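You operate a simulated robot arm through the tools that you are given. There is no shell and no other tool. Be economical: measure what you need, move in short steps, check, and stop when the job is done.

The job below is to be done with a simulated two-armed robot. You get a single attempt, and the scene is never put back.

Task
Take the cream card tray from the packing bench top and leave it on the steel plate top. Take the lid off the tub on the packing bench top and lay it down there. Put the grey spool on top of the grey tape pack on the trolley top shelf. Put the numbered steel block labelled "75" from the wooden drawer bench top on the fourth store shelf from the bottom. Stack the numbered cylinder labelled "56" from the wooden drawer bench top on top of the numbered cylinder that says "59". Fetch the green-ended block and set it on the top shelf of the tote rack. Close the lower middle blue drawer. Put one of the cans from the green bench top on the short blue board. Take the blue card tray from the third wall shelf rack shelf from the bottom and put it on the white table top. Take the silver number block that says "62" from the green bench top and leave it on the long cream belt top. Press the left bar middle grey button three times. Open the white flap. The order is free. Set down upright: numbered steel block, can.

The check looks at the end state, three seconds after you hand in, the way a careful person would. Anything else that was tipped, shoved, dropped, spilled or broken makes it a failure. A push-on lid holds only when it is set on centred and level and pressed home; a screw cap is set on level and turned clockwise until tight.

Robot
Two 7-joint arms with fingered hands on one trunk, on a base that drives. Base frame: it is fixed to the floor where the robot stands at the start and does not move with it; the origin is under the middle of the robot, x ahead of it, y to its left, z up; the surface under the hand at the start is at about z = 0.86. Readings come in m, rad, newtons and seconds.
The left shoulder is at the start at [0.03, 0.136, 1.18], the right one opposite. Places, roughly: blue card tray [-5.25, -4.75, 1]; can [-3.5, -5.75, 1]; cream card tray [1, 0, 0.75]; fourth store shelf [-0.9, 1.2, 1.3]; green-ended block (4x9x4 cm) [-0.6, -3.7, 0.9]; grey spool (5x5x3 cm) [-2.9, 1.8, 1.3]; grey tape pack (19x9x4 cm) [-1.3, -0.9, 0.8]; left bar middle grey button [-5.9, -3.3, 1]; long cream belt top (66x12 cm) [-2.86, -2.68, 0.9]; lower middle blue drawer [-1.1, -4.9, 0.4]; numbered cylinder [-0.25, -3.75, 1]; numbered steel block [-0.25, -3.5, 1]; short blue board (24x18x3 cm) [-2.8, -5.6, 0.7]; silver number block [-4, -5.25, 0.75]; steel plate top [-2.1, -2.3, 0.9]; top shelf of the tote rack [0, -2.9, 1.1]; tub [0.25, -1.25, 1]; white flap [-2.8, -2, 1]; white table top (48x25 cm) [-2.64, -2.9, 0.96]. Payload 5 kg a hand.
Tool frame (each hand has its own): the origin (TCP) lies between the finger pads and is the grasp point; the fingertips stand 0.042 m ahead of it; z points along the fingers, y is the line along which they close. The gripper opens to 0.208 m. The gripper's body begins 0.119 m behind the TCP. The gripper is a hand of 4 fingers: y runs from the thumb to the fingers, the wrist lies at [0, 0, -0.332] in the tool frame, and closing takes about 1.5 s.
Orientation is told as [roll, pitch, yaw] about the base's x, y, z axes, in that order, counted from this pose: with the fingers straight down and closing along the base's y, the tool's x points along the base's -x, its y along +y and its z along -z.

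Tools
- The arms move only by the tool play_rows. It takes "left_increments", "right_increments" or both (then of equal length, played together; a hand with none holds still); each is a list of rows, each a list of 6 numbers: the shift along the base's x, y, z in m, then the turn, a rotation vector about the base's x, y, z in rad. In form: [[dx, dy, dz, rx, ry, rz], ...]. A call has 1 to 20 rows; each row is the pose to reach, as a shift and turn from the pose commanded when the call began. "left_fingers" and "right_fingers" are, for a hand that has rows, the gripper command, from -1 (shut) to 1 (fully open), values between in proportion, set as the call begins (left out, the last holds). Rows are played at 5 a second. More than 0.05 m and 0.15 rad between two rows, or a gripper value outside its range, and nothing of the call is played. A pose out of reach is approached as far as the arm can. The call stops where the force on the tool passes 40 N (or 10 N more than at its start, if that is more) or the arm is blocked; 0.2 s more then pass. Each finger travels about 0.072 m/s and halts on what it meets, pressing with about 28 N; the grip force reading is that of the motor and also rises with nothing between the fingers. The clock runs only during rows and for 0.2 s after the last one: add rows that repeat a pose to give the fingers time. The reply holds the time, the measured pose of the TCP, the force on the tool along the base axes, the opening and the grip force, in the units named above and with some noise, with the torque about the TCP (base axes, N m) and any sound that the robot's microphone picked up, and new pictures: "show" is both (left out), scene, wrist or none (wrist: the cameras of the hands that moved).
- Cameras (640 x 400 px; columns grow to the right, rows downward): "scene" is now at [0.007, 0.0434, 1.8846]; the picture's right is [0.74, -0.67, -0.00], its down [-0.62, -0.69, -0.36] and it looks along [0.24, 0.27, -0.93] (base axes); focal length 214 px, centre (320, 200). "left" rides on the left gripper at [-0.101, 0, -0.145] in its tool frame; the picture's right is [0.00, -1.00, 0.00], its down [0.82, 0.00, -0.57] and it looks along [0.57, 0.00, 0.82] (tool axes); focal length 261 px, centre (320, 200). "right" rides on the right gripper at [0.101, 0, -0.145] in its tool frame; the picture's right is [0.00, 1.00, 0.00], its down [-0.82, 0.00, -0.57] and it looks along [-0.57, 0.00, 0.82] (tool axes); focal length 261 px, centre (320, 200).
- move_column(by): slides the trunk up (or, below 0, down) by that many m; the arms and the scene camera ride with it, the base frame stays. It gives what a move gives, with no picture.
- base_move(legs): drives the robot by 1 to 6 legs, each [ahead, left, turn to the left] in m, m and rad, along the robot's own axes; the way and the turn of a leg run together, so that a leg with both is an arc; at most 1.5 m and 3.142 rad a leg. The arms and the cameras ride along, it lands a little off, and it stops where it bumps. It gives what a move gives, and a new picture of the scene camera.
- preshape(shape, hand): the hand has 4 fingers and takes this shape, open, in about a second: jaw (thumb against the fingers, like two jaws); tri (thumb and two fingers); tip (a fingertip pinch); poke (one finger out to press); point (the index stretched); flat (the hand flat); cup (the hand cupped); fist (a fist). The gripper value then closes the fingers along that shape, each until it touches; the sizes above hold for jaw. It gives what a move gives, with no picture.
- head_to(pan, tilt): turns the head with the scene camera to pan (to the left, within 2.496 rad either way) and tilt (down, from -0.506 to 1.204), counted from straight ahead of the robot. It gives what a move gives, and a new picture of the scene camera.
- pixel_to_xyz(camera, pixels): for up to 12 pixels [column, row] of the newest picture of that camera ("zoom" is the newest enlarged one), the place [x, y, z] in the base frame of the surface seen there, good to about 0.003 m. It takes no simulated time.
- close_up(camera, box): a new picture of the part [left, top, right, bottom] of that camera's present view, enlarged. It takes no simulated time.
- job_done(): hands the job in; it is judged then, once.

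Go step by step. Measure first, check grasps and placings, and put right what went wrong. The budget is 350 turns and 360 pictures, counting those below and the enlarged ones. Unless the task says otherwise, let go and move clear before handing in.

The tools are called after "Emit:" by a JSON object that holds its "method" and its "body". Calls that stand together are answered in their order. play_rows: Moves the arms, as the interface text tells. Its arguments: {"type":"object","properties":{"left_increments":{"type":"array"},"left_fingers":{"type":"number"},"right_increments":{"type":"array"},"right_fingers":{"type":"number"},"show":{"type":"string","enum":["both","scene","wrist","none"]}},"required":[]} The other tools are called the same way: move_column (by) slides the trunk up or down; preshape (shape, hand) gives the hand a shape; base_move (legs) drives the base; head_to (pan, tilt) turns the head that bears the scene camera; pixel_to_xyz (camera, pixels) gives the place of the surface under pixels of a picture; close_up (camera, box) takes an enlarged picture of a part of a camera's view; job_done () hands the job in.

At the start:

```text
time_s: 0.0
left_eef_pos: [0.6511, -0.0306, 1.499]
left_tool_rot: [0.001, 0.002, 0.0]
left_ft_force: [0.1, 0.4, 0.2]
left_moment: [0.0, 0.05, 0.01]
left_width: 0.2076
left_grasp_force: 0.1
left_shape: jaw
right_eef_pos: [0.3661, -0.5397, 1.4738]
right_tool_rot: [-0.001, 0.0, 0.001]
right_ft_force: [-0.1, -0.7, -0.3]
right_moment: [0.02, 0.01, 0.01]
right_width: 0.2078
right_grasp_force: 0.0
right_shape: jaw
trunk travel left (down, up): [-0.2, 0.29]
robot x, y, heading: [-0.0012, 0.0005, 0.002]
head pan, tilt: [0.836, 1.201]
```

scene: 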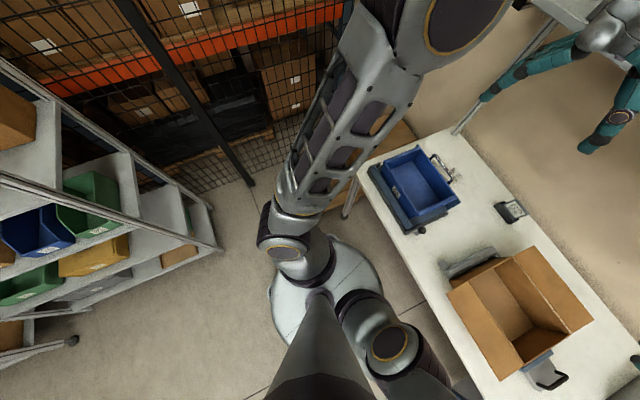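
right: 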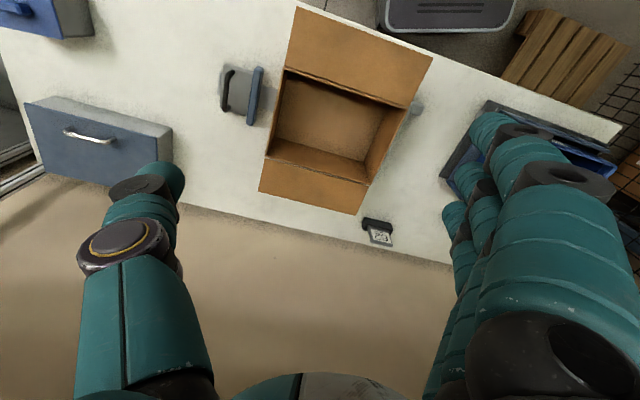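
left: 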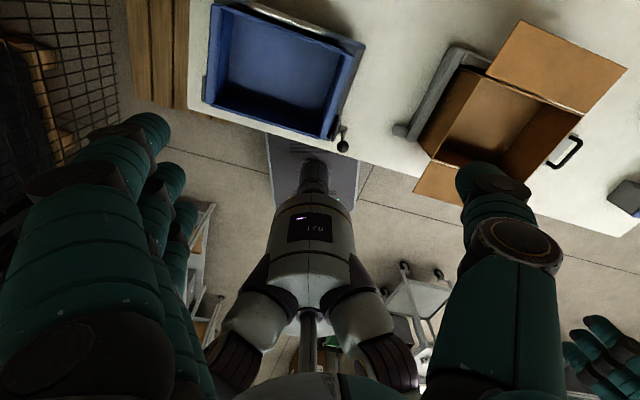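

The pictures show a bench ahead with a blue tray, carton and small fixtures; I don't see the cream tray yet. I look around with the head first.

Emit:
{"method": "head_to", "body": {"pan": -0.3, "tilt": 0.7}}

Emit:
{"method": "head_to", "body": {"pan": -1.5, "tilt": 0.5}}

Emit:
{"method": "head_to", "body": {"pan": 2.4, "tilt": 0.5}}

Emit:
{"method": "head_to", "body": {"pan": -2.4, "tilt": 0.5}}

```text
time_s: 1.4
left_eef_pos: [0.6511, -0.0305, 1.4985]
left_tool_rot: [0.001, 0.001, 0.0]
left_ft_force: [0.0, 0.6, -0.5]
left_moment: [0.0, -0.02, -0.06]
left_width: 0.2077
left_grasp_force: 0.0
left_shape: jaw
right_eef_pos: [0.3661, -0.5397, 1.4732]
right_tool_rot: [0.0, -0.002, 0.0]
right_ft_force: [0.3, 0.1, -0.9]
right_moment: [-0.01, 0.02, 0.0]
right_width: 0.2076
right_grasp_force: 0.1
right_shape: jaw
trunk travel left (down, up): [-0.2, 0.29]
robot x, y, heading: [-0.0003, -0.0025, -0.001]
head pan, tilt: [-0.3, 0.7]
```

scene: 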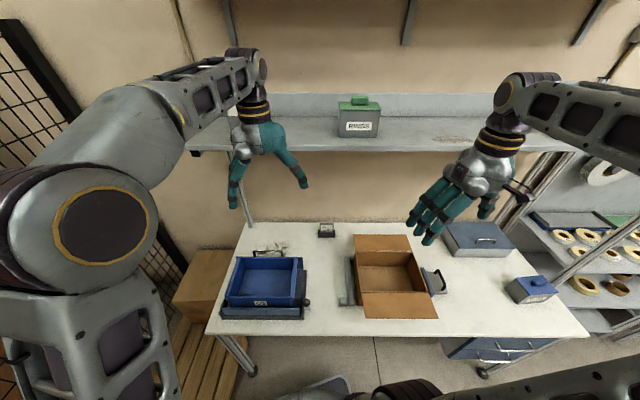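

```text
time_s: 2.8
left_eef_pos: [0.6526, -0.0313, 1.4996]
left_tool_rot: [-0.001, 0.001, 0.0]
left_ft_force: [0.4, -0.8, -1.0]
left_moment: [0.0, 0.01, 0.0]
left_width: 0.2075
left_grasp_force: 0.1
left_shape: jaw
right_eef_pos: [0.3661, -0.539, 1.4731]
right_tool_rot: [-0.001, -0.002, -0.001]
right_ft_force: [1.3, 0.4, 0.2]
right_moment: [0.02, 0.03, -0.02]
right_width: 0.2078
right_grasp_force: 0.0
right_shape: jaw
trunk travel left (down, up): [-0.2, 0.29]
robot x, y, heading: [-0.0013, 0.0031, -0.0]
head pan, tilt: [-1.499, 0.499]
```

scene: 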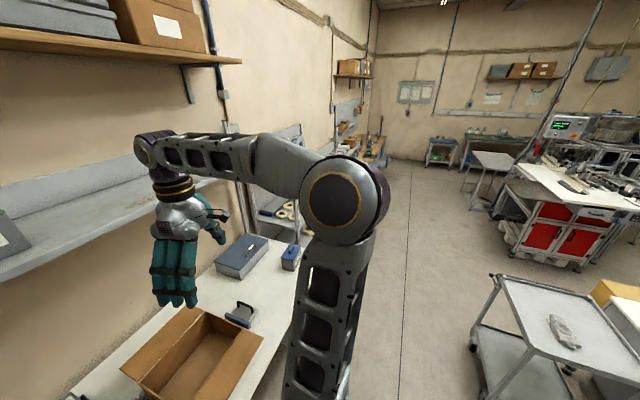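

```text
time_s: 6.0
left_eef_pos: [0.6501, -0.0316, 1.5005]
left_tool_rot: [0.0, 0.002, -0.002]
left_ft_force: [0.0, 0.2, 0.6]
left_moment: [0.02, -0.03, -0.01]
left_width: 0.208
left_grasp_force: 0.1
left_shape: jaw
right_eef_pos: [0.3648, -0.5402, 1.4726]
right_tool_rot: [0.0, 0.001, 0.0]
right_ft_force: [0.4, 0.4, 0.2]
right_moment: [-0.02, 0.0, -0.01]
right_width: 0.2078
right_grasp_force: 0.1
right_shape: jaw
trunk travel left (down, up): [-0.2, 0.29]
robot x, y, heading: [-0.0009, -0.0016, -0.002]
head pan, tilt: [2.4, 0.499]
```

scene: 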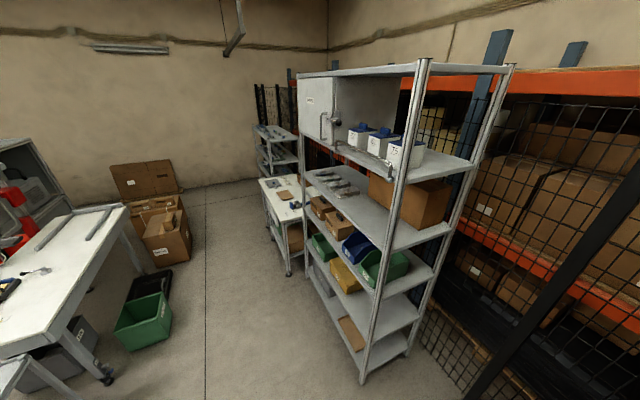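

```text
time_s: 9.8
left_eef_pos: [0.6505, -0.0323, 1.5]
left_tool_rot: [-0.002, 0.0, 0.0]
left_ft_force: [-0.2, -0.3, 0.1]
left_moment: [0.01, 0.01, 0.02]
left_width: 0.2079
left_grasp_force: 0.0
left_shape: jaw
right_eef_pos: [0.3666, -0.5404, 1.4734]
right_tool_rot: [-0.002, 0.0, 0.001]
right_ft_force: [0.4, -0.2, 1.2]
right_moment: [-0.03, -0.01, -0.03]
right_width: 0.2076
right_grasp_force: 0.0
right_shape: jaw
trunk travel left (down, up): [-0.2, 0.29]
robot x, y, heading: [0.0059, 0.0024, -0.003]
head pan, tilt: [-2.4, 0.499]
```

scene: 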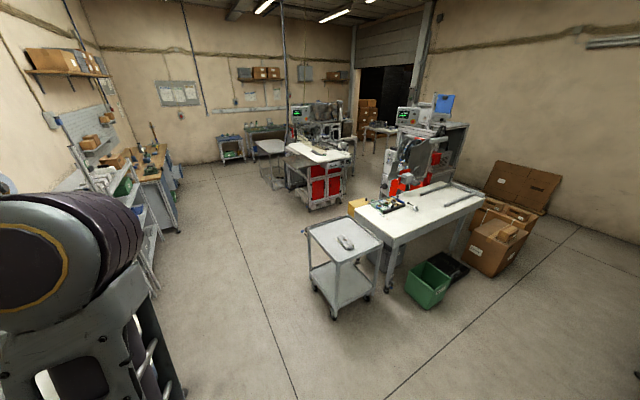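

The room layout is visible. I look back at the packing bench and enlarge to find the cream tray and the tub.

Emit:
{"method": "head_to", "body": {"pan": -0.3, "tilt": 0.75}}

Emit:
{"method": "close_up", "body": {"camera": "scene", "box": [200, 200, 600, 380]}}

```text
time_s: 11.8
left_eef_pos: [0.651, -0.0315, 1.499]
left_tool_rot: [0.001, 0.001, -0.001]
left_ft_force: [0.8, 0.6, -0.8]
left_moment: [-0.01, 0.01, 0.02]
left_width: 0.2077
left_grasp_force: 0.1
left_shape: jaw
right_eef_pos: [0.3655, -0.5395, 1.4726]
right_tool_rot: [0.0, 0.0, 0.002]
right_ft_force: [-0.3, -0.2, 0.1]
right_moment: [-0.01, -0.03, 0.0]
right_width: 0.2082
right_grasp_force: 0.1
right_shape: jaw
trunk travel left (down, up): [-0.2, 0.29]
robot x, y, heading: [-0.0024, -0.0023, 0.003]
head pan, tilt: [-0.3, 0.75]
```

scene: 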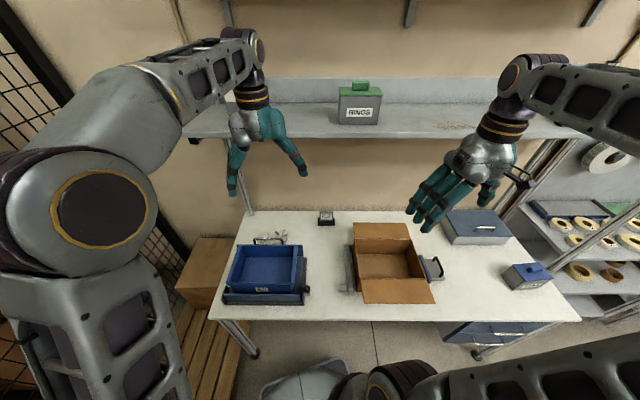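

```text
1.60 times, centred on (400, 290) of scene
```

zoom: 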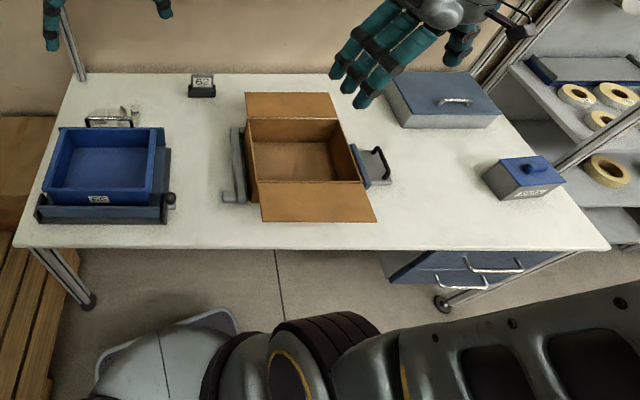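

The tub with a blue lid sits at zoom (525,180); something cream is behind the blue bin at zoom (115,117). I measure and enlarge.

Emit:
{"method": "close_up", "body": {"camera": "scene", "box": [220, 200, 350, 310]}}

Emit:
{"method": "pixel_to_xyz", "body": {"camera": "scene", "pixels": [[326, 220], [270, 240], [262, 268], [420, 320], [535, 270], [525, 285], [480, 225], [390, 265], [340, 320], [275, 305], [570, 315], [240, 215]]}}

Emit:
{"method": "close_up", "body": {"camera": "scene", "box": [480, 240, 580, 310]}}

```text
3.64 times, centred on (285, 255) of scene
```

zoom: 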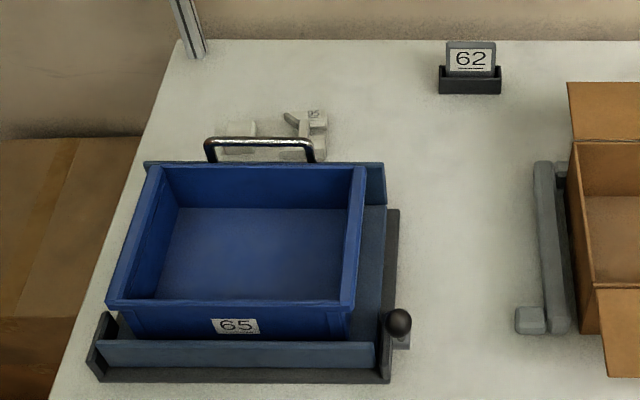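

```text
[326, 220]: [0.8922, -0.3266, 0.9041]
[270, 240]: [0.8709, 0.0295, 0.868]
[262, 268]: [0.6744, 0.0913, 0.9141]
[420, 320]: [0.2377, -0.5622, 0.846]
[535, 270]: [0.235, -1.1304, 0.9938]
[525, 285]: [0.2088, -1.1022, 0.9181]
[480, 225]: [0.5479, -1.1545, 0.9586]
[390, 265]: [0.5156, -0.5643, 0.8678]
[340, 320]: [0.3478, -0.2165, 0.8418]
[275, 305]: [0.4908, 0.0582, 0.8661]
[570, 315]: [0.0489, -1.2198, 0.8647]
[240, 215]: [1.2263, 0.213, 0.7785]
```

```text
5.71 times, centred on (530, 275) of scene
```

zoom: 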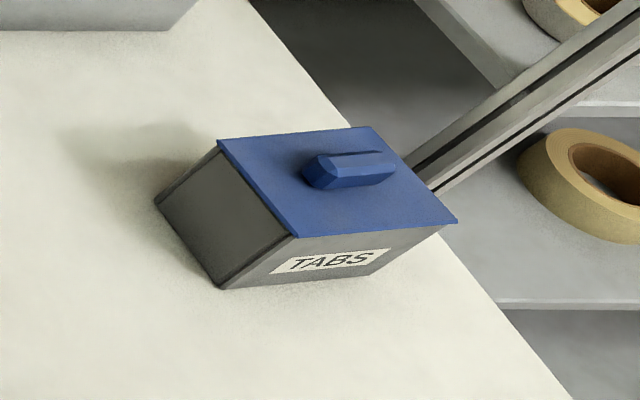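

The cream item lies behind the blue bin around (0.87, 0.03). I move the left hand ahead to see it from above.

Emit:
{"method": "play_rows", "body": {"left_increments": [[0.05, 0.01, 0, 0, 0, 0], [0.1, 0.03, 0, 0, 0, 0], [0.15, 0.05, 0, 0, 0, 0], [0.2, 0.06, 0, 0, 0, 0], [0.25, 0.06, 0, 0, 0, 0], [0.25, 0.06, 0, 0, 0, 0]], "show": "wrist"}}

```text
refused: row 1 steps farther than a row can; nothing moved
```

The step was slightly too long; I retry with smaller rows.

Emit:
{"method": "play_rows", "body": {"left_increments": [[0.045, 0.01, 0, 0, 0, 0], [0.09, 0.02, 0, 0, 0, 0], [0.13, 0.03, 0, 0, 0, 0], [0.17, 0.04, 0, 0, 0, 0], [0.21, 0.05, 0, 0, 0, 0], [0.25, 0.06, 0, 0, 0, 0], [0.25, 0.06, 0, 0, 0, 0]], "show": "wrist"}}

```text
time_s: 12.5
left_eef_pos: [0.7451, -0.0096, 1.5013]
left_tool_rot: [0.001, 0.017, -0.014]
left_ft_force: [-5.2, 1.6, 1.6]
left_moment: [-0.35, -0.32, -0.52]
left_width: 0.2079
left_grasp_force: 0.0
left_shape: jaw
right_eef_pos: [0.364, -0.54, 1.4736]
right_tool_rot: [0.002, 0.0, 0.0]
right_ft_force: [0.1, -0.3, -0.4]
right_moment: [0.05, -0.05, 0.02]
right_width: 0.2078
right_grasp_force: 0.1
right_shape: jaw
trunk travel left (down, up): [-0.2, 0.29]
robot x, y, heading: [-0.0017, -0.0025, 0.002]
head pan, tilt: [-0.3, 0.75]
stopped in row 3 (left hand): the force on the tool passed its limit at 80 N (the readings are from after the stop); the commanded pose is now the measured one
```

left: 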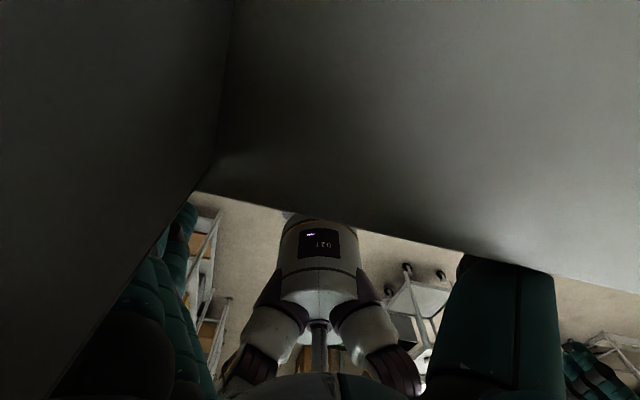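

The hand hit the wall shelf above the bench. I back off and check that the RINGS tub is untouched.

Emit:
{"method": "play_rows", "body": {"left_increments": [[-0.045, 0, 0, 0, 0, 0], [-0.09, 0, 0, 0, 0, 0], [-0.13, -0.01, 0, 0, 0, 0], [-0.17, -0.01, 0, 0, 0, 0]], "show": "scene"}}

Emit:
{"method": "pixel_to_xyz", "body": {"camera": "scene", "pixels": [[220, 148], [300, 140], [470, 138], [360, 110], [420, 115], [540, 138]]}}

```text
time_s: 13.5
left_eef_pos: [0.5718, -0.0131, 1.5015]
left_tool_rot: [-0.003, 0.017, -0.013]
left_ft_force: [-1.6, 0.7, -0.5]
left_moment: [-0.1, -0.29, 0.0]
left_width: 0.2081
left_grasp_force: 0.1
left_shape: jaw
right_eef_pos: [0.3616, -0.5391, 1.4748]
right_tool_rot: [-0.001, -0.002, -0.001]
right_ft_force: [-1.4, 1.4, 0.6]
right_moment: [-0.1, -0.26, 0.03]
right_width: 0.2079
right_grasp_force: 0.0
right_shape: jaw
trunk travel left (down, up): [-0.2, 0.29]
robot x, y, heading: [-0.0009, -0.0024, 0.002]
head pan, tilt: [-0.3, 0.75]
```

scene: 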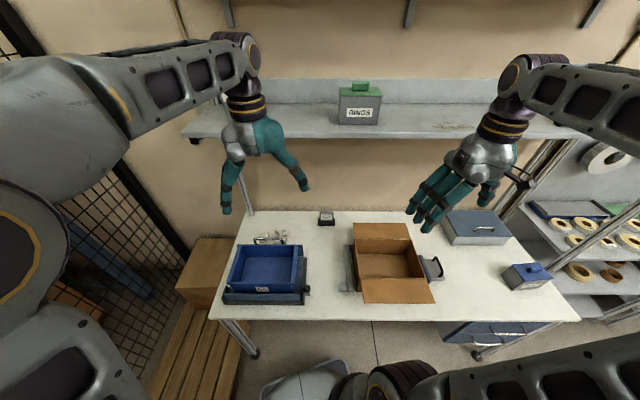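

```text
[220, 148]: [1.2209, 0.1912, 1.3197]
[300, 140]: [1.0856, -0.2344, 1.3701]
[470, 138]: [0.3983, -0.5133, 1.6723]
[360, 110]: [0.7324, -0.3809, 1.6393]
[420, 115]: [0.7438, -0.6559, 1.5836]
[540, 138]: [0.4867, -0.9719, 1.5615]
```

The RINGS tub is still in place. I lower the left hand below the shelf level and look with the wrist camera.

Emit:
{"method": "play_rows", "body": {"left_increments": [[0, 0, -0.05, 0, 0, 0], [0, 0.0, -0.1, 0, 0, 0], [0, 0.0, -0.15, 0, 0, 0], [0, 0.0, -0.2, 0, 0, 0], [0, 0.0, -0.25, 0, 0, 0], [0, 0.01, -0.29, 0, 0, 0], [0.04, 0.02, -0.3, 0, 0, 0], [0.08, 0.03, -0.3, 0, 0, 0], [0.12, 0.04, -0.3, 0, 0, 0], [0.16, 0.04, -0.3, 0, 0, 0], [0.2, 0.04, -0.3, 0, 0, 0]], "show": "wrist"}}

```text
time_s: 15.9
left_eef_pos: [0.7631, 0.0217, 1.1978]
left_tool_rot: [0.001, 0.025, -0.016]
left_ft_force: [-0.7, -0.4, -0.7]
left_moment: [0.0, 0.01, -0.02]
left_width: 0.2081
left_grasp_force: 0.0
left_shape: jaw
right_eef_pos: [0.3545, -0.5375, 1.4747]
right_tool_rot: [0.001, -0.005, 0.003]
right_ft_force: [2.4, -0.1, -1.1]
right_moment: [-0.08, 0.29, -0.03]
right_width: 0.2079
right_grasp_force: 0.1
right_shape: jaw
trunk travel left (down, up): [-0.2, 0.29]
robot x, y, heading: [-0.0005, -0.001, -0.0]
head pan, tilt: [-0.3, 0.75]
```

left: 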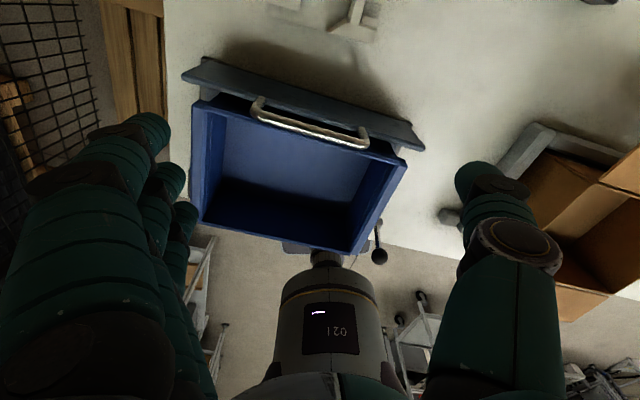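

The cream thing peeks in at (355,15). I go 0.12 m farther ahead.

Emit:
{"method": "play_rows", "body": {"left_increments": [[0.04, 0.01, 0, 0, 0, 0], [0.08, 0.01, 0, 0, 0, 0], [0.12, 0.01, 0, 0, 0, 0], [0.15, 0.01, 0, 0, 0, 0]], "show": "wrist"}}

Emit:
{"method": "pixel_to_xyz", "body": {"camera": "left", "pixels": [[350, 60], [270, 60]]}}

Emit:
{"method": "close_up", "body": {"camera": "left", "box": [180, 0, 500, 200]}}

```text
time_s: 16.8
left_eef_pos: [0.7296, 0.0783, 1.0542]
left_tool_rot: [-0.03, 0.623, -0.028]
left_ft_force: [-388.4, 102.4, 362.9]
left_moment: [-32.02, 9.09, -34.72]
left_width: 0.207
left_grasp_force: 0.1
left_shape: jaw
left hand out of reach, approached as far as the arm can: row 4
right_eef_pos: [0.4389, -0.5843, 1.4322]
right_tool_rot: [-0.019, 0.03, -0.075]
right_ft_force: [3.5, -15.2, -7.3]
right_moment: [1.79, 0.71, -0.22]
right_width: 0.2079
right_grasp_force: 0.1
right_shape: jaw
trunk travel left (down, up): [-0.2, 0.29]
robot x, y, heading: [-0.0296, -0.0234, -0.048]
head pan, tilt: [-0.3, 0.75]
stopped in row 4 (left hand): the arm was blocked; the commanded pose is now the measured one
```

left: 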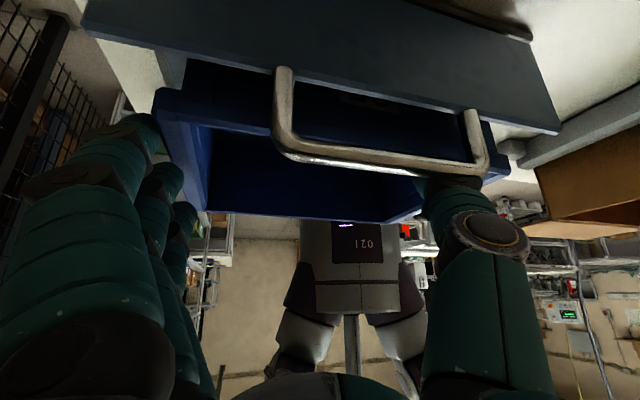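

```text
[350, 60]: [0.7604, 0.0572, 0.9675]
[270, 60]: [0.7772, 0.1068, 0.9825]
```

```text
2.00 times, centred on (340, 100) of left
```

zoom: 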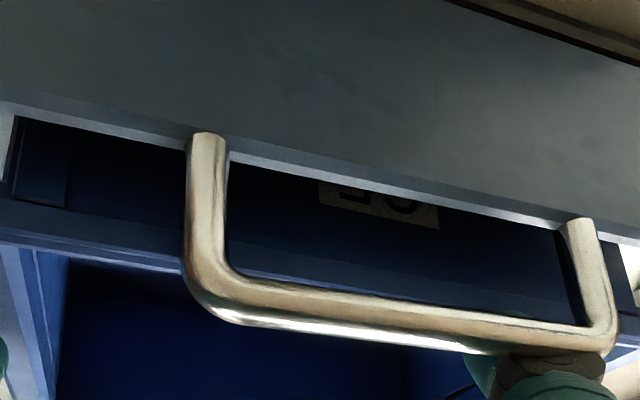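

The arm ran out of reach and the hand dropped against the bin with high force. I look at the scene before moving.

Emit:
{"method": "head_to", "body": {"pan": -0.05, "tilt": 0.85}}

```text
time_s: 17.5
left_eef_pos: [0.8396, 0.0597, 1.101]
left_tool_rot: [-0.002, 0.246, 0.013]
left_ft_force: [-4.7, 3.3, 4.0]
left_moment: [-0.4, -0.85, 0.18]
left_width: 0.2082
left_grasp_force: 0.0
left_shape: jaw
right_eef_pos: [0.3921, -0.554, 1.4556]
right_tool_rot: [-0.007, 0.014, -0.035]
right_ft_force: [-7.1, 2.6, 4.1]
right_moment: [-0.28, -1.01, 0.1]
right_width: 0.2078
right_grasp_force: 0.0
right_shape: jaw
trunk travel left (down, up): [-0.2, 0.29]
robot x, y, heading: [-0.0115, -0.0072, -0.022]
head pan, tilt: [-0.051, 0.85]
```

scene: 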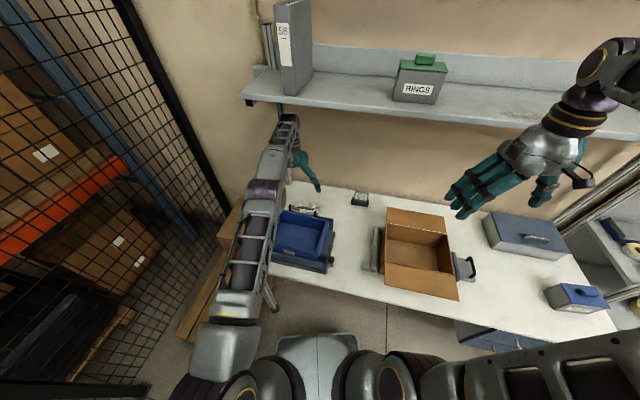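

The bin still looks in place with the arm stretched over it. I draw the hand back slowly and level it.

Emit:
{"method": "play_rows", "body": {"left_increments": [[-0.04, 0, 0.02, 0, -0.06, 0], [-0.08, 0, 0.04, 0, -0.12, 0], [-0.12, 0, 0.06, 0, -0.2, 0], [-0.16, 0, 0.08, 0, -0.245, 0], [-0.2, 0, 0.08, 0, -0.245, 0], [-0.24, 0, 0.08, 0, -0.245, 0], [-0.28, 0, 0.08, 0, -0.245, 0], [-0.32, 0, 0.1, 0, -0.245, 0], [-0.34, 0, 0.12, 0, -0.245, 0]], "show": "both"}}

Emit:
{"method": "close_up", "body": {"camera": "scene", "box": [230, 180, 390, 290]}}

```text
time_s: 19.5
left_eef_pos: [0.5039, 0.0551, 1.2122]
left_tool_rot: [-0.003, 0.013, 0.008]
left_ft_force: [-0.2, 0.0, 0.8]
left_moment: [-0.03, -0.03, 0.03]
left_width: 0.2081
left_grasp_force: 0.2
left_shape: jaw
right_eef_pos: [0.4048, -0.5579, 1.4482]
right_tool_rot: [-0.006, 0.023, -0.037]
right_ft_force: [-0.5, 0.8, -0.1]
right_moment: [0.0, -0.05, 0.01]
right_width: 0.2081
right_grasp_force: 0.0
right_shape: jaw
trunk travel left (down, up): [-0.2, 0.29]
robot x, y, heading: [-0.0138, -0.0068, -0.024]
head pan, tilt: [-0.051, 0.85]
```

scene: 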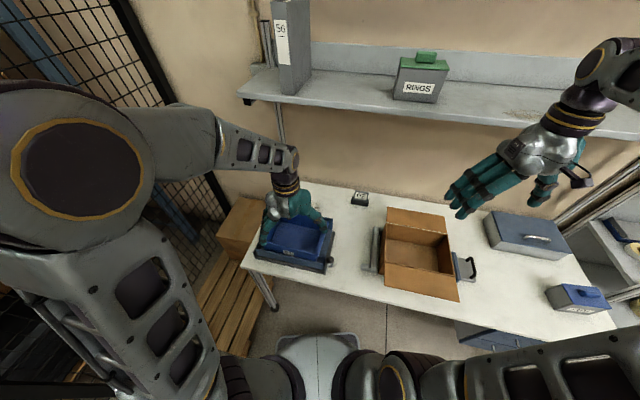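
left: 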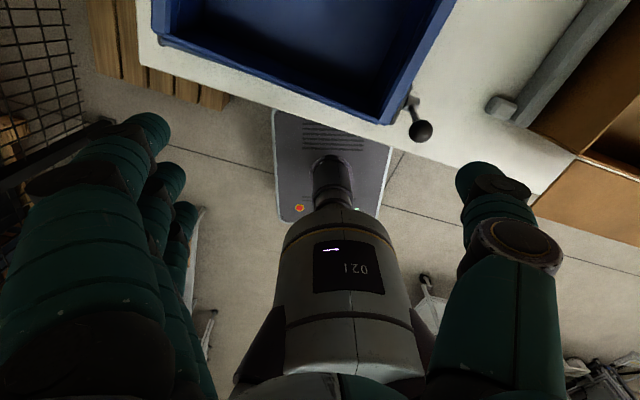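

```text
3.64 times, centred on (310, 235) of scene
```

zoom: 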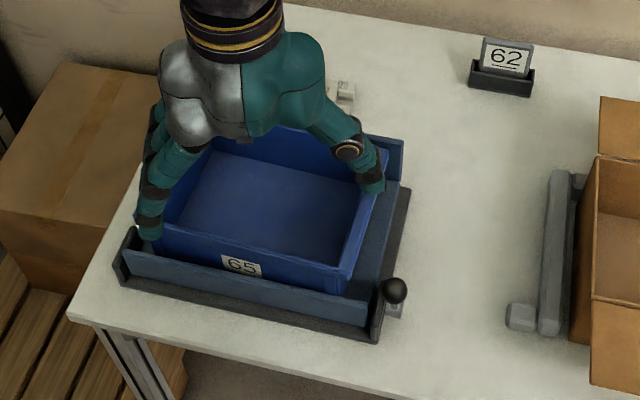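

The blue bin and its fixture look unmoved. I raise the trunk for a steeper view behind the bin and enlarge.

Emit:
{"method": "move_column", "body": {"by": 0.28}}

Emit:
{"method": "close_up", "body": {"camera": "scene", "box": [220, 160, 460, 310]}}

```text
time_s: 22.4
left_eef_pos: [0.5057, 0.0537, 1.4906]
left_tool_rot: [-0.003, 0.012, 0.013]
left_ft_force: [-0.4, 1.0, -0.2]
left_moment: [0.04, 0.0, -0.02]
left_width: 0.2079
left_grasp_force: 0.0
left_shape: jaw
right_eef_pos: [0.4056, -0.5581, 1.7264]
right_tool_rot: [-0.005, 0.024, -0.036]
right_ft_force: [-0.4, -1.0, 0.3]
right_moment: [-0.01, 0.0, 0.01]
right_width: 0.2077
right_grasp_force: 0.2
right_shape: jaw
trunk travel left (down, up): [-0.48, 0.01]
robot x, y, heading: [-0.0166, -0.0071, -0.024]
head pan, tilt: [-0.051, 0.85]
```

```text
2.67 times, centred on (340, 235) of scene
```

zoom: 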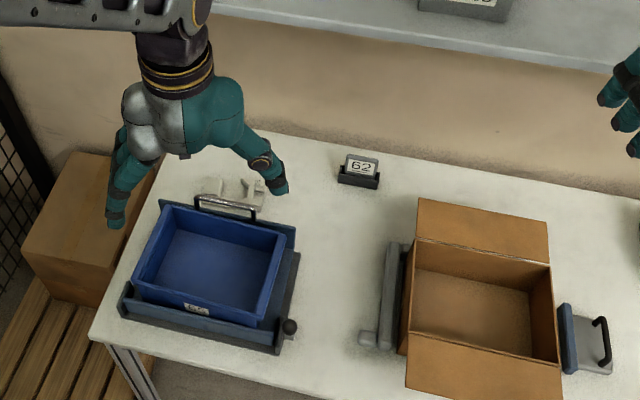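

The cream item shows at zoom (240,188); I enlarge and measure it.

Emit:
{"method": "close_up", "body": {"camera": "scene", "box": [280, 205, 340, 245]}}

Emit:
{"method": "pixel_to_xyz", "body": {"camera": "zoom", "pixels": [[200, 230], [300, 170], [380, 190], [400, 240], [330, 190], [180, 210], [420, 190], [250, 280], [440, 280], [150, 200]]}}

```text
10.00 times, centred on (310, 225) of scene
```

zoom: 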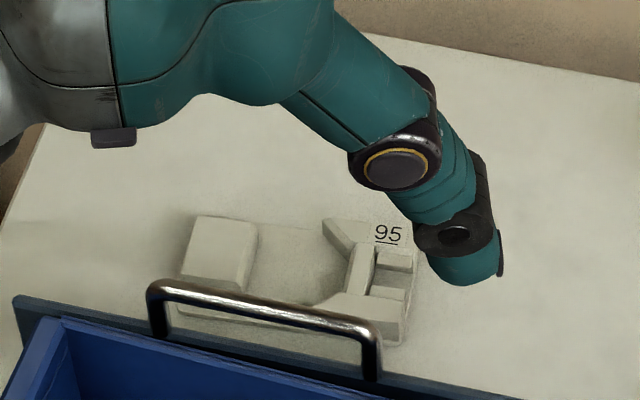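

```text
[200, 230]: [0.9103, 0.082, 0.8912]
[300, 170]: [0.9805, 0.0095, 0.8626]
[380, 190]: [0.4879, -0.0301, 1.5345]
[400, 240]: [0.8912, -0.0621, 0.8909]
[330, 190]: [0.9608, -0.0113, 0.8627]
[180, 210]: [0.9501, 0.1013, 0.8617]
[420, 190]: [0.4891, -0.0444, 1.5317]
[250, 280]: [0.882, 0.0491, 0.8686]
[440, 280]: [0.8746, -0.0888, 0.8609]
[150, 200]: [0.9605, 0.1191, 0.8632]
```

The cream tray labelled "95" spans about x 0.86–0.92, y −0.07…0.09, z 0.89. I lower the trunk, drive 0.1 m ahead and turn right so the left hand reaches it well.

Emit:
{"method": "move_column", "body": {"by": -0.26}}

Emit:
{"method": "base_move", "body": {"legs": [[0, 0, -0.25], [0.1, 0, 0]]}}

```text
time_s: 25.0
left_eef_pos: [0.5052, 0.0533, 1.2303]
left_tool_rot: [-0.004, 0.013, 0.011]
left_ft_force: [-1.2, 0.0, -0.1]
left_moment: [0.01, 0.0, 0.03]
left_width: 0.2081
left_grasp_force: 0.1
left_shape: jaw
right_eef_pos: [0.4055, -0.5588, 1.4682]
right_tool_rot: [-0.005, 0.022, -0.037]
right_ft_force: [-0.8, 0.4, 0.1]
right_moment: [-0.01, -0.02, -0.02]
right_width: 0.2079
right_grasp_force: 0.2
right_shape: jaw
trunk travel left (down, up): [-0.22, 0.27]
robot x, y, heading: [-0.0162, -0.0062, -0.021]
head pan, tilt: [-0.051, 0.85]
```

```text
time_s: 27.1
left_eef_pos: [0.6011, -0.1054, 1.2294]
left_tool_rot: [-0.005, 0.013, -0.241]
left_ft_force: [-0.1, -0.2, -0.9]
left_moment: [0.03, 0.08, 0.0]
left_width: 0.2081
left_grasp_force: 0.0
left_shape: jaw
right_eef_pos: [0.3519, -0.674, 1.4671]
right_tool_rot: [-0.003, 0.025, -0.29]
right_ft_force: [0.9, -0.2, -0.5]
right_moment: [0.01, 0.12, -0.02]
right_width: 0.208
right_grasp_force: 0.2
right_shape: jaw
trunk travel left (down, up): [-0.22, 0.27]
robot x, y, heading: [0.079, -0.0332, -0.276]
head pan, tilt: [-0.051, 0.85]
```

scene: 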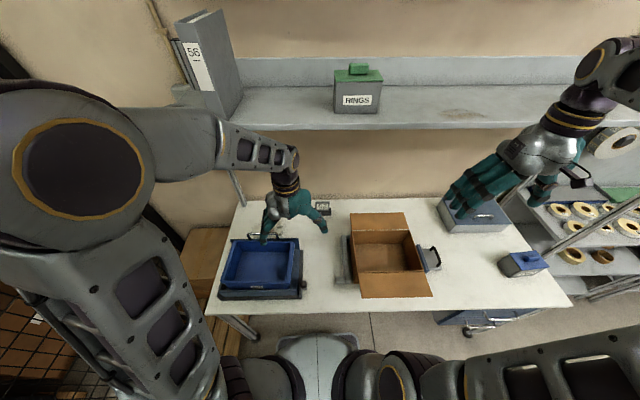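

The hand is at (0.60,−0.11,1.23). I move it toward a point just short of the tray at safe height and look with the wrist camera.

Emit:
{"method": "play_rows", "body": {"left_increments": [[0.04, 0.015, -0.015, 0, 0, 0], [0.08, 0.03, -0.03, 0, 0, 0], [0.12, 0.045, -0.045, 0, 0, 0], [0.16, 0.06, -0.06, 0, 0, 0], [0.2, 0.08, -0.07, 0, 0, 0], [0.24, 0.1, -0.08, 0, 0, 0], [0.24, 0.1, -0.08, 0, 0, 0]], "show": "wrist"}}

```text
time_s: 28.9
left_eef_pos: [0.8135, -0.0077, 1.1378]
left_tool_rot: [-0.004, 0.048, -0.253]
left_ft_force: [-14.6, 0.1, -23.4]
left_moment: [0.19, -2.47, -0.25]
left_width: 0.208
left_grasp_force: 0.0
left_shape: jaw
right_eef_pos: [0.3477, -0.6687, 1.4701]
right_tool_rot: [-0.004, 0.023, -0.284]
right_ft_force: [6.3, 2.9, -1.0]
right_moment: [-0.48, 0.83, 0.01]
right_width: 0.2078
right_grasp_force: 0.1
right_shape: jaw
trunk travel left (down, up): [-0.22, 0.27]
robot x, y, heading: [0.0763, -0.0325, -0.278]
head pan, tilt: [-0.051, 0.85]
stopped in row 7 (left hand): the arm was blocked; the commanded pose is now the measured one
```

left: 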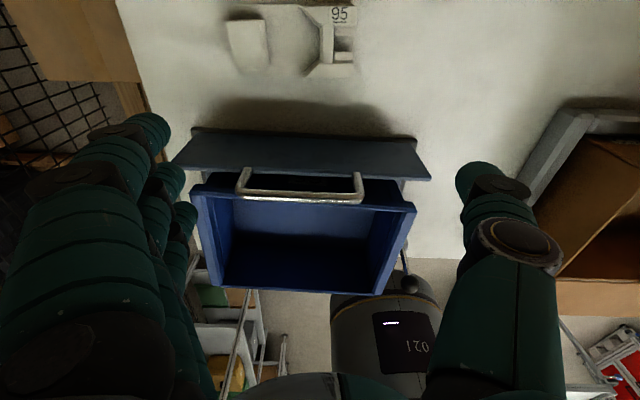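

The wrist bumps something (the shelf) at this height. I measure the tray, bin handle and shelf edge from these pictures.

Emit:
{"method": "pixel_to_xyz", "body": {"camera": "left", "pixels": [[232, 25], [262, 20], [330, 68], [352, 68], [345, 15], [255, 60], [240, 180], [300, 195], [355, 195], [300, 145], [170, 155], [425, 165]]}}

Emit:
{"method": "pixel_to_xyz", "body": {"camera": "scene", "pixels": [[260, 128], [320, 130], [420, 130], [480, 128], [250, 105], [420, 100]]}}

Emit:
{"method": "head_to", "body": {"pan": 0.2, "tilt": 0.6}}

```text
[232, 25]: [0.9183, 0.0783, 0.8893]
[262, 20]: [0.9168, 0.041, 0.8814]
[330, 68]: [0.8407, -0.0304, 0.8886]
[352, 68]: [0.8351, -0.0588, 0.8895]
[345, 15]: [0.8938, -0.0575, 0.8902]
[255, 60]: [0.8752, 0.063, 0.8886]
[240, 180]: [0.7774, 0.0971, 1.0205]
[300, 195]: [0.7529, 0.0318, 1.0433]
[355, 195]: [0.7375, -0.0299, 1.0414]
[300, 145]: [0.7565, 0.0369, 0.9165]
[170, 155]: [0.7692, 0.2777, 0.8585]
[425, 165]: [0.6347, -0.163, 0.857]
```

```text
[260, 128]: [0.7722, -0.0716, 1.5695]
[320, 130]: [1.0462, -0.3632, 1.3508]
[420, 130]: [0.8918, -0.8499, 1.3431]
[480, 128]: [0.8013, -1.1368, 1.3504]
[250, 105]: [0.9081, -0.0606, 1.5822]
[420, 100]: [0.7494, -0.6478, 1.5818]
```

```text
time_s: 29.6
left_eef_pos: [0.8147, -0.0078, 1.137]
left_tool_rot: [-0.003, 0.047, -0.25]
left_ft_force: [0.3, -0.7, -0.8]
left_moment: [0.0, 0.0, 0.02]
left_width: 0.2082
left_grasp_force: 0.1
left_shape: jaw
right_eef_pos: [0.3442, -0.6707, 1.4687]
right_tool_rot: [-0.005, 0.022, -0.286]
right_ft_force: [0.6, 0.1, -0.5]
right_moment: [-0.01, 0.0, -0.01]
right_width: 0.208
right_grasp_force: 0.1
right_shape: jaw
trunk travel left (down, up): [-0.22, 0.27]
robot x, y, heading: [0.0771, -0.0355, -0.278]
head pan, tilt: [0.201, 0.6]
```

scene: 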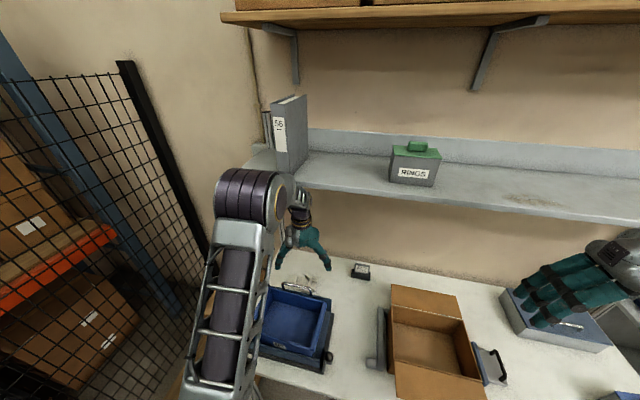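

I measure the shelf edge in this new view.

Emit:
{"method": "pixel_to_xyz", "body": {"camera": "scene", "pixels": [[400, 200], [500, 213], [360, 175], [340, 190], [600, 222], [320, 172], [292, 190], [310, 215], [257, 165]]}}

Emit:
{"method": "close_up", "body": {"camera": "scene", "box": [200, 140, 440, 290]}}

```text
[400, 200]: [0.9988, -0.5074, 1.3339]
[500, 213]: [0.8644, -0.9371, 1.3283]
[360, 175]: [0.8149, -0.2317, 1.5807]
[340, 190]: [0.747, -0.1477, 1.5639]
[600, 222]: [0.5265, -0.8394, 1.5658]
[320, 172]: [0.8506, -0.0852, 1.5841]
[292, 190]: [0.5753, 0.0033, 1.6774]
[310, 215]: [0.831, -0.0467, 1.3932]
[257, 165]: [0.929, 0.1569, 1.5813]
```

```text
2.67 times, centred on (320, 215) of scene
```

zoom: 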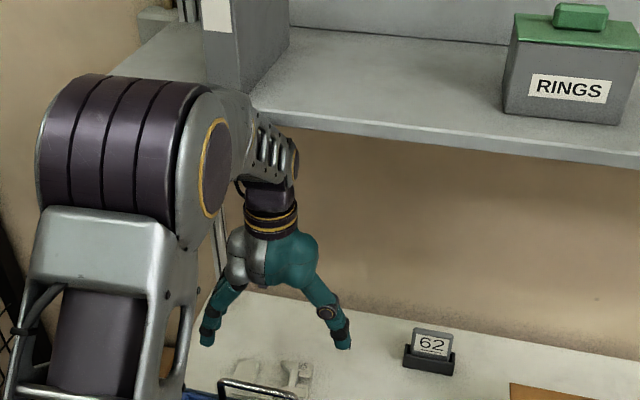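

The shelf front edge is at x≈0.75, z≈1.56 and the high elbow makes the forearm touch it. I retract and raise the hand, lower the trunk so the arm runs flatter under the shelf.

Emit:
{"method": "play_rows", "body": {"left_increments": [[-0.04, 0, 0, 0, 0, 0], [-0.08, 0, 0, 0, 0, 0], [-0.12, 0, 0.02, 0, -0.03, 0], [-0.16, 0, 0.06, 0, -0.047, 0], [-0.18, 0, 0.1, 0, -0.047, 0], [-0.18, 0, 0.14, 0, -0.047, 0], [-0.18, 0, 0.17, 0, -0.047, 0]], "show": "none"}}

Emit:
{"method": "move_column", "body": {"by": -0.16}}

Emit:
{"method": "play_rows", "body": {"left_increments": [[0.0, 0, -0.03, 0, 0, 0.05], [0.03, 0.01, -0.05, 0, 0, 0.1], [0.07, 0.01, -0.05, 0, 0, 0.1], [0.11, 0.01, -0.05, 0, 0, 0.1], [0.15, 0.02, -0.05, 0, 0, 0.1], [0.19, 0.02, -0.05, 0, 0, 0.1], [0.19, 0.02, -0.05, 0, 0, 0.1]], "show": "both"}}

```text
refused: row 4 steps farther than a row can; nothing moved
```

```text
time_s: 31.5
left_eef_pos: [0.8204, -0.0094, 0.9824]
left_tool_rot: [-0.005, 0.036, -0.251]
left_ft_force: [0.0, -0.6, 0.4]
left_moment: [-0.02, 0.0, 0.02]
left_width: 0.208
left_grasp_force: 0.0
left_shape: jaw
right_eef_pos: [0.3467, -0.6736, 1.3075]
right_tool_rot: [-0.004, 0.024, -0.29]
right_ft_force: [-0.3, 0.1, -0.1]
right_moment: [0.0, -0.03, -0.02]
right_width: 0.2081
right_grasp_force: 0.0
right_shape: jaw
trunk travel left (down, up): [-0.06, 0.43]
robot x, y, heading: [0.0827, -0.0356, -0.276]
head pan, tilt: [0.201, 0.6]
```

```text
time_s: 33.1
left_eef_pos: [1.0109, 0.011, 0.9351]
left_tool_rot: [-0.003, 0.035, -0.152]
left_ft_force: [0.0, 0.2, 1.1]
left_moment: [-0.03, -0.07, 0.01]
left_width: 0.2078
left_grasp_force: 0.1
left_shape: jaw
right_eef_pos: [0.3461, -0.6732, 1.3083]
right_tool_rot: [-0.004, 0.023, -0.288]
right_ft_force: [-0.7, 1.5, 0.9]
right_moment: [-0.03, -0.11, 0.0]
right_width: 0.208
right_grasp_force: 0.1
right_shape: jaw
trunk travel left (down, up): [-0.06, 0.43]
robot x, y, heading: [0.0763, -0.0348, -0.275]
head pan, tilt: [0.201, 0.6]
```

scene: 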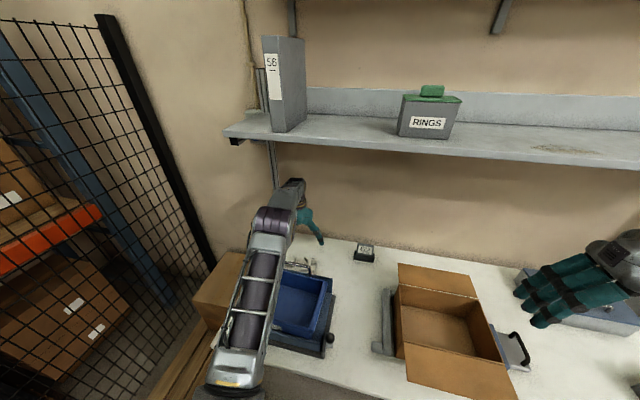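
left: 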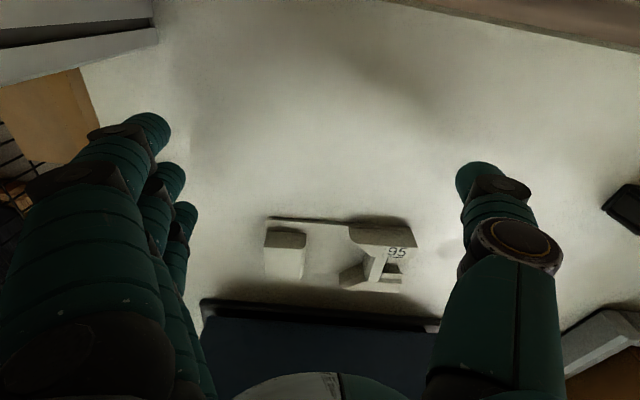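

The first call was refused but the rest brought the hand safely under the shelf, past the tray, seen at (265–415, 225–290). I measure its outline.

Emit:
{"method": "pixel_to_xyz", "body": {"camera": "left", "pixels": [[265, 240], [303, 240], [265, 276], [303, 276], [352, 240], [414, 240], [400, 282], [342, 280], [325, 255], [382, 255], [440, 320], [410, 225]]}}

Emit:
{"method": "close_up", "body": {"camera": "left", "box": [230, 190, 450, 330]}}

```text
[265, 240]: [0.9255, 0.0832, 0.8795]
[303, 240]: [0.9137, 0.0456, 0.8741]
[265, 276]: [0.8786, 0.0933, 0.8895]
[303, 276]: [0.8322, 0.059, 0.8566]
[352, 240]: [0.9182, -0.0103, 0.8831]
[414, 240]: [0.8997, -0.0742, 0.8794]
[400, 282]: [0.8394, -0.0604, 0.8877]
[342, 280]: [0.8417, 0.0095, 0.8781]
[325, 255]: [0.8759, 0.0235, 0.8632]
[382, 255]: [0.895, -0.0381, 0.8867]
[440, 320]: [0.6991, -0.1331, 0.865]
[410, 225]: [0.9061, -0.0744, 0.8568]
```

```text
2.86 times, centred on (340, 260) of left
```

zoom: 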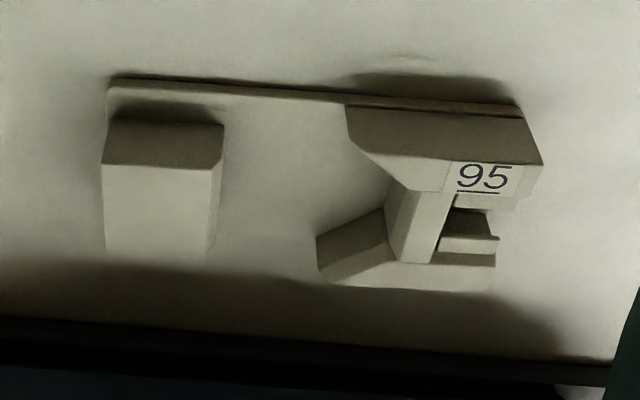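

The tray centre is near (0.885, 0.010), its long axis at yaw ≈ −0.19, height 0.89. I move above it with matching yaw, then lower.

Emit:
{"method": "play_rows", "body": {"left_increments": [[-0.03, 0, 0.02, 0, -0.015, -0.02], [-0.07, 0, 0.02, 0, -0.035, -0.04], [-0.11, 0, 0.02, 0, -0.035, -0.04], [-0.126, -0.001, 0.02, 0, -0.035, -0.04], [-0.126, -0.001, 0.02, 0, -0.035, -0.04]], "show": "wrist"}}

```text
time_s: 34.3
left_eef_pos: [0.887, 0.0121, 0.9519]
left_tool_rot: [0.003, 0.002, -0.19]
left_ft_force: [-0.3, -0.2, 0.7]
left_moment: [-0.01, -0.05, 0.01]
left_width: 0.2079
left_grasp_force: 0.1
left_shape: jaw
right_eef_pos: [0.3475, -0.6732, 1.3079]
right_tool_rot: [-0.004, 0.024, -0.287]
right_ft_force: [0.0, 0.5, -0.1]
right_moment: [-0.01, -0.04, 0.0]
right_width: 0.2077
right_grasp_force: 0.1
right_shape: jaw
trunk travel left (down, up): [-0.06, 0.43]
robot x, y, heading: [0.0776, -0.0405, -0.274]
head pan, tilt: [0.201, 0.6]
```

left: 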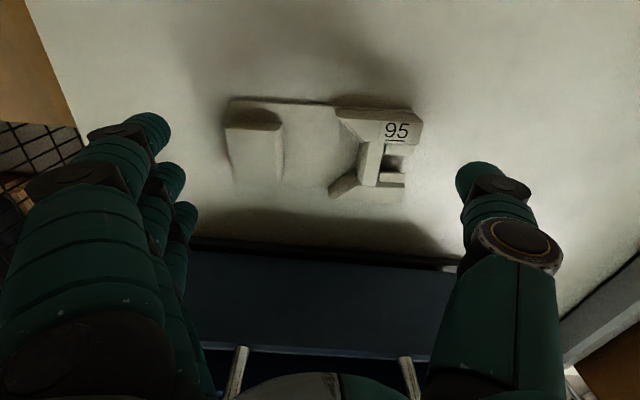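

The tray is centred between the fingers (columns 225–420). I lower to z≈0.907 and close.

Emit:
{"method": "play_rows", "body": {"left_increments": [[0, -0.001, -0.02, 0, 0, 0], [0, -0.001, -0.035, 0, 0, 0], [0, -0.001, -0.045, 0, 0, 0], [0, -0.001, -0.047, 0, 0, 0]], "show": "none"}}

Emit:
{"method": "play_rows", "body": {"left_increments": [[0, 0, 0, 0, 0, 0], [0, 0, 0, 0, 0, 0], [0, 0, 0, 0, 0, 0], [0, 0, 0, 0, 0, 0], [0, 0, 0, 0, 0, 0], [0, 0, 0, 0, 0, 0], [0, 0, 0, 0, 0, 0], [0, 0, 0, 0, 0, 0]], "left_fingers": -0.3, "show": "wrist"}}

```text
time_s: 35.3
left_eef_pos: [0.8858, 0.0089, 0.9051]
left_tool_rot: [0.001, 0.002, -0.191]
left_ft_force: [-0.3, 0.4, -0.3]
left_moment: [-0.01, -0.04, -0.02]
left_width: 0.2079
left_grasp_force: 0.0
left_shape: jaw
right_eef_pos: [0.3472, -0.6731, 1.3072]
right_tool_rot: [-0.002, 0.024, -0.289]
right_ft_force: [0.5, 0.0, 0.2]
right_moment: [-0.01, 0.01, 0.02]
right_width: 0.2079
right_grasp_force: 0.1
right_shape: jaw
trunk travel left (down, up): [-0.06, 0.43]
robot x, y, heading: [0.0735, -0.0362, -0.276]
head pan, tilt: [0.201, 0.6]
```

```text
time_s: 37.1
left_eef_pos: [0.8857, 0.0081, 0.9054]
left_tool_rot: [0.002, 0.001, -0.191]
left_ft_force: [1.6, -1.3, 8.5]
left_moment: [0.63, -0.22, -0.21]
left_width: 0.1471
left_grasp_force: 27.9
left_shape: jaw
right_eef_pos: [0.3468, -0.6734, 1.3088]
right_tool_rot: [-0.004, 0.025, -0.289]
right_ft_force: [-0.7, 0.5, 0.1]
right_moment: [0.02, -0.01, 0.0]
right_width: 0.2077
right_grasp_force: 0.0
right_shape: jaw
trunk travel left (down, up): [-0.06, 0.43]
robot x, y, heading: [0.0789, -0.0374, -0.271]
head pan, tilt: [0.201, 0.6]
```

left: 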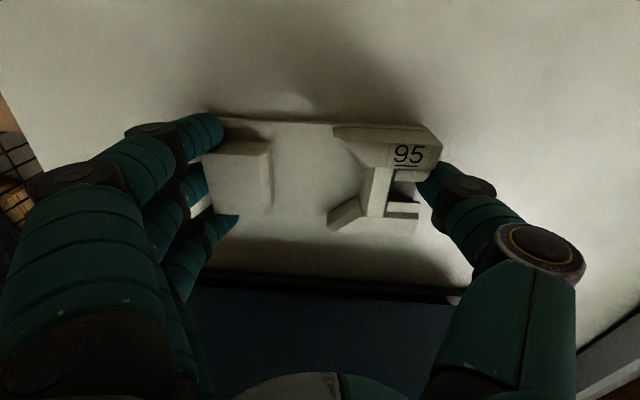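

The tray is gripped (0.147 m, 28 N). I lift it gently while staying under the shelf.

Emit:
{"method": "play_rows", "body": {"left_increments": [[0, 0, 0.02, 0, 0, 0], [0, 0, 0.05, 0, 0, 0], [-0.01, 0, 0.09, 0, 0, 0], [-0.01, 0, 0.13, 0, 0, 0], [-0.01, 0, 0.17, 0, 0, 0], [-0.01, 0, 0.2, 0, 0, 0]], "left_fingers": -0.6, "show": "both"}}

```text
time_s: 38.5
left_eef_pos: [0.875, 0.0087, 1.1072]
left_tool_rot: [0.002, 0.0, -0.191]
left_ft_force: [-0.5, -0.9, -0.3]
left_moment: [-0.03, -0.04, 0.02]
left_width: 0.1471
left_grasp_force: 28.1
left_shape: jaw
right_eef_pos: [0.3474, -0.6726, 1.3082]
right_tool_rot: [-0.004, 0.024, -0.291]
right_ft_force: [0.0, -0.4, -0.8]
right_moment: [0.0, -0.02, -0.02]
right_width: 0.208
right_grasp_force: 0.0
right_shape: jaw
trunk travel left (down, up): [-0.06, 0.43]
robot x, y, heading: [0.0765, -0.0366, -0.273]
head pan, tilt: [0.201, 0.6]
```

scene: 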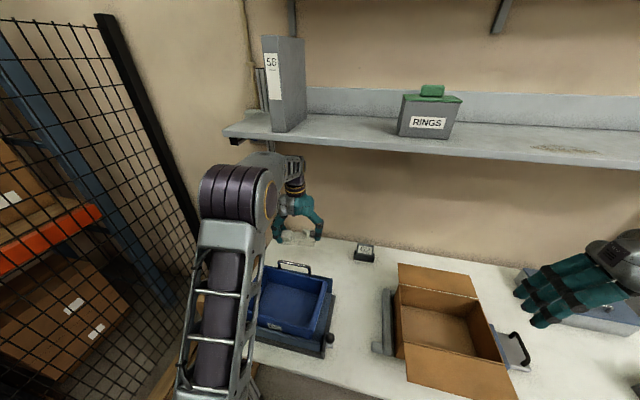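
left: 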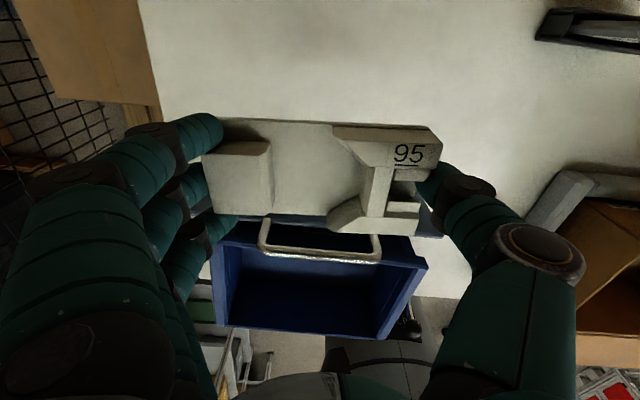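

The tray hangs level, its bottom just above the handle. I pull it straight back with a bit more height.

Emit:
{"method": "play_rows", "body": {"left_increments": [[-0.02, 0, 0.015, 0, 0, 0], [-0.06, 0, 0.02, 0, 0, 0], [-0.1, 0, 0.02, 0, 0, 0], [-0.14, 0, 0.02, 0, 0, 0], [-0.18, 0, 0.02, 0, 0, 0], [-0.22, 0, 0.02, 0, 0, 0], [-0.26, 0, 0.02, 0, 0, 0], [-0.3, 0, 0.03, 0, 0, 0], [-0.34, 0, 0.05, 0, 0, 0]], "show": "scene"}}

```text
time_s: 40.5
left_eef_pos: [0.5326, 0.0084, 1.1546]
left_tool_rot: [0.001, 0.002, -0.189]
left_ft_force: [-1.6, 0.1, -1.1]
left_moment: [-0.03, -0.13, -0.02]
left_width: 0.1469
left_grasp_force: 28.1
left_shape: jaw
right_eef_pos: [0.3448, -0.6737, 1.3091]
right_tool_rot: [-0.003, 0.023, -0.289]
right_ft_force: [-0.6, 0.2, 0.2]
right_moment: [-0.01, -0.15, 0.06]
right_width: 0.2078
right_grasp_force: 0.2
right_shape: jaw
trunk travel left (down, up): [-0.06, 0.43]
robot x, y, heading: [0.0822, -0.0346, -0.278]
head pan, tilt: [0.201, 0.6]
```

scene: 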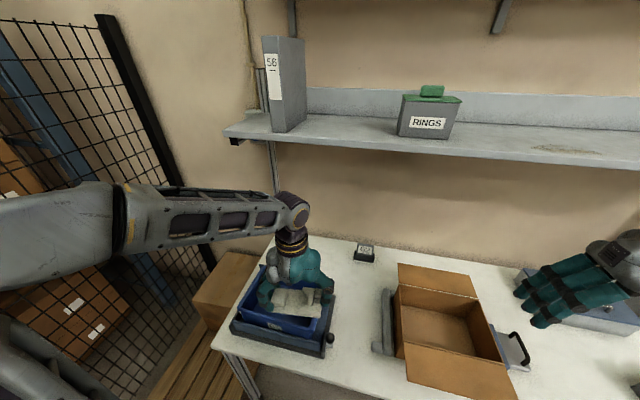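

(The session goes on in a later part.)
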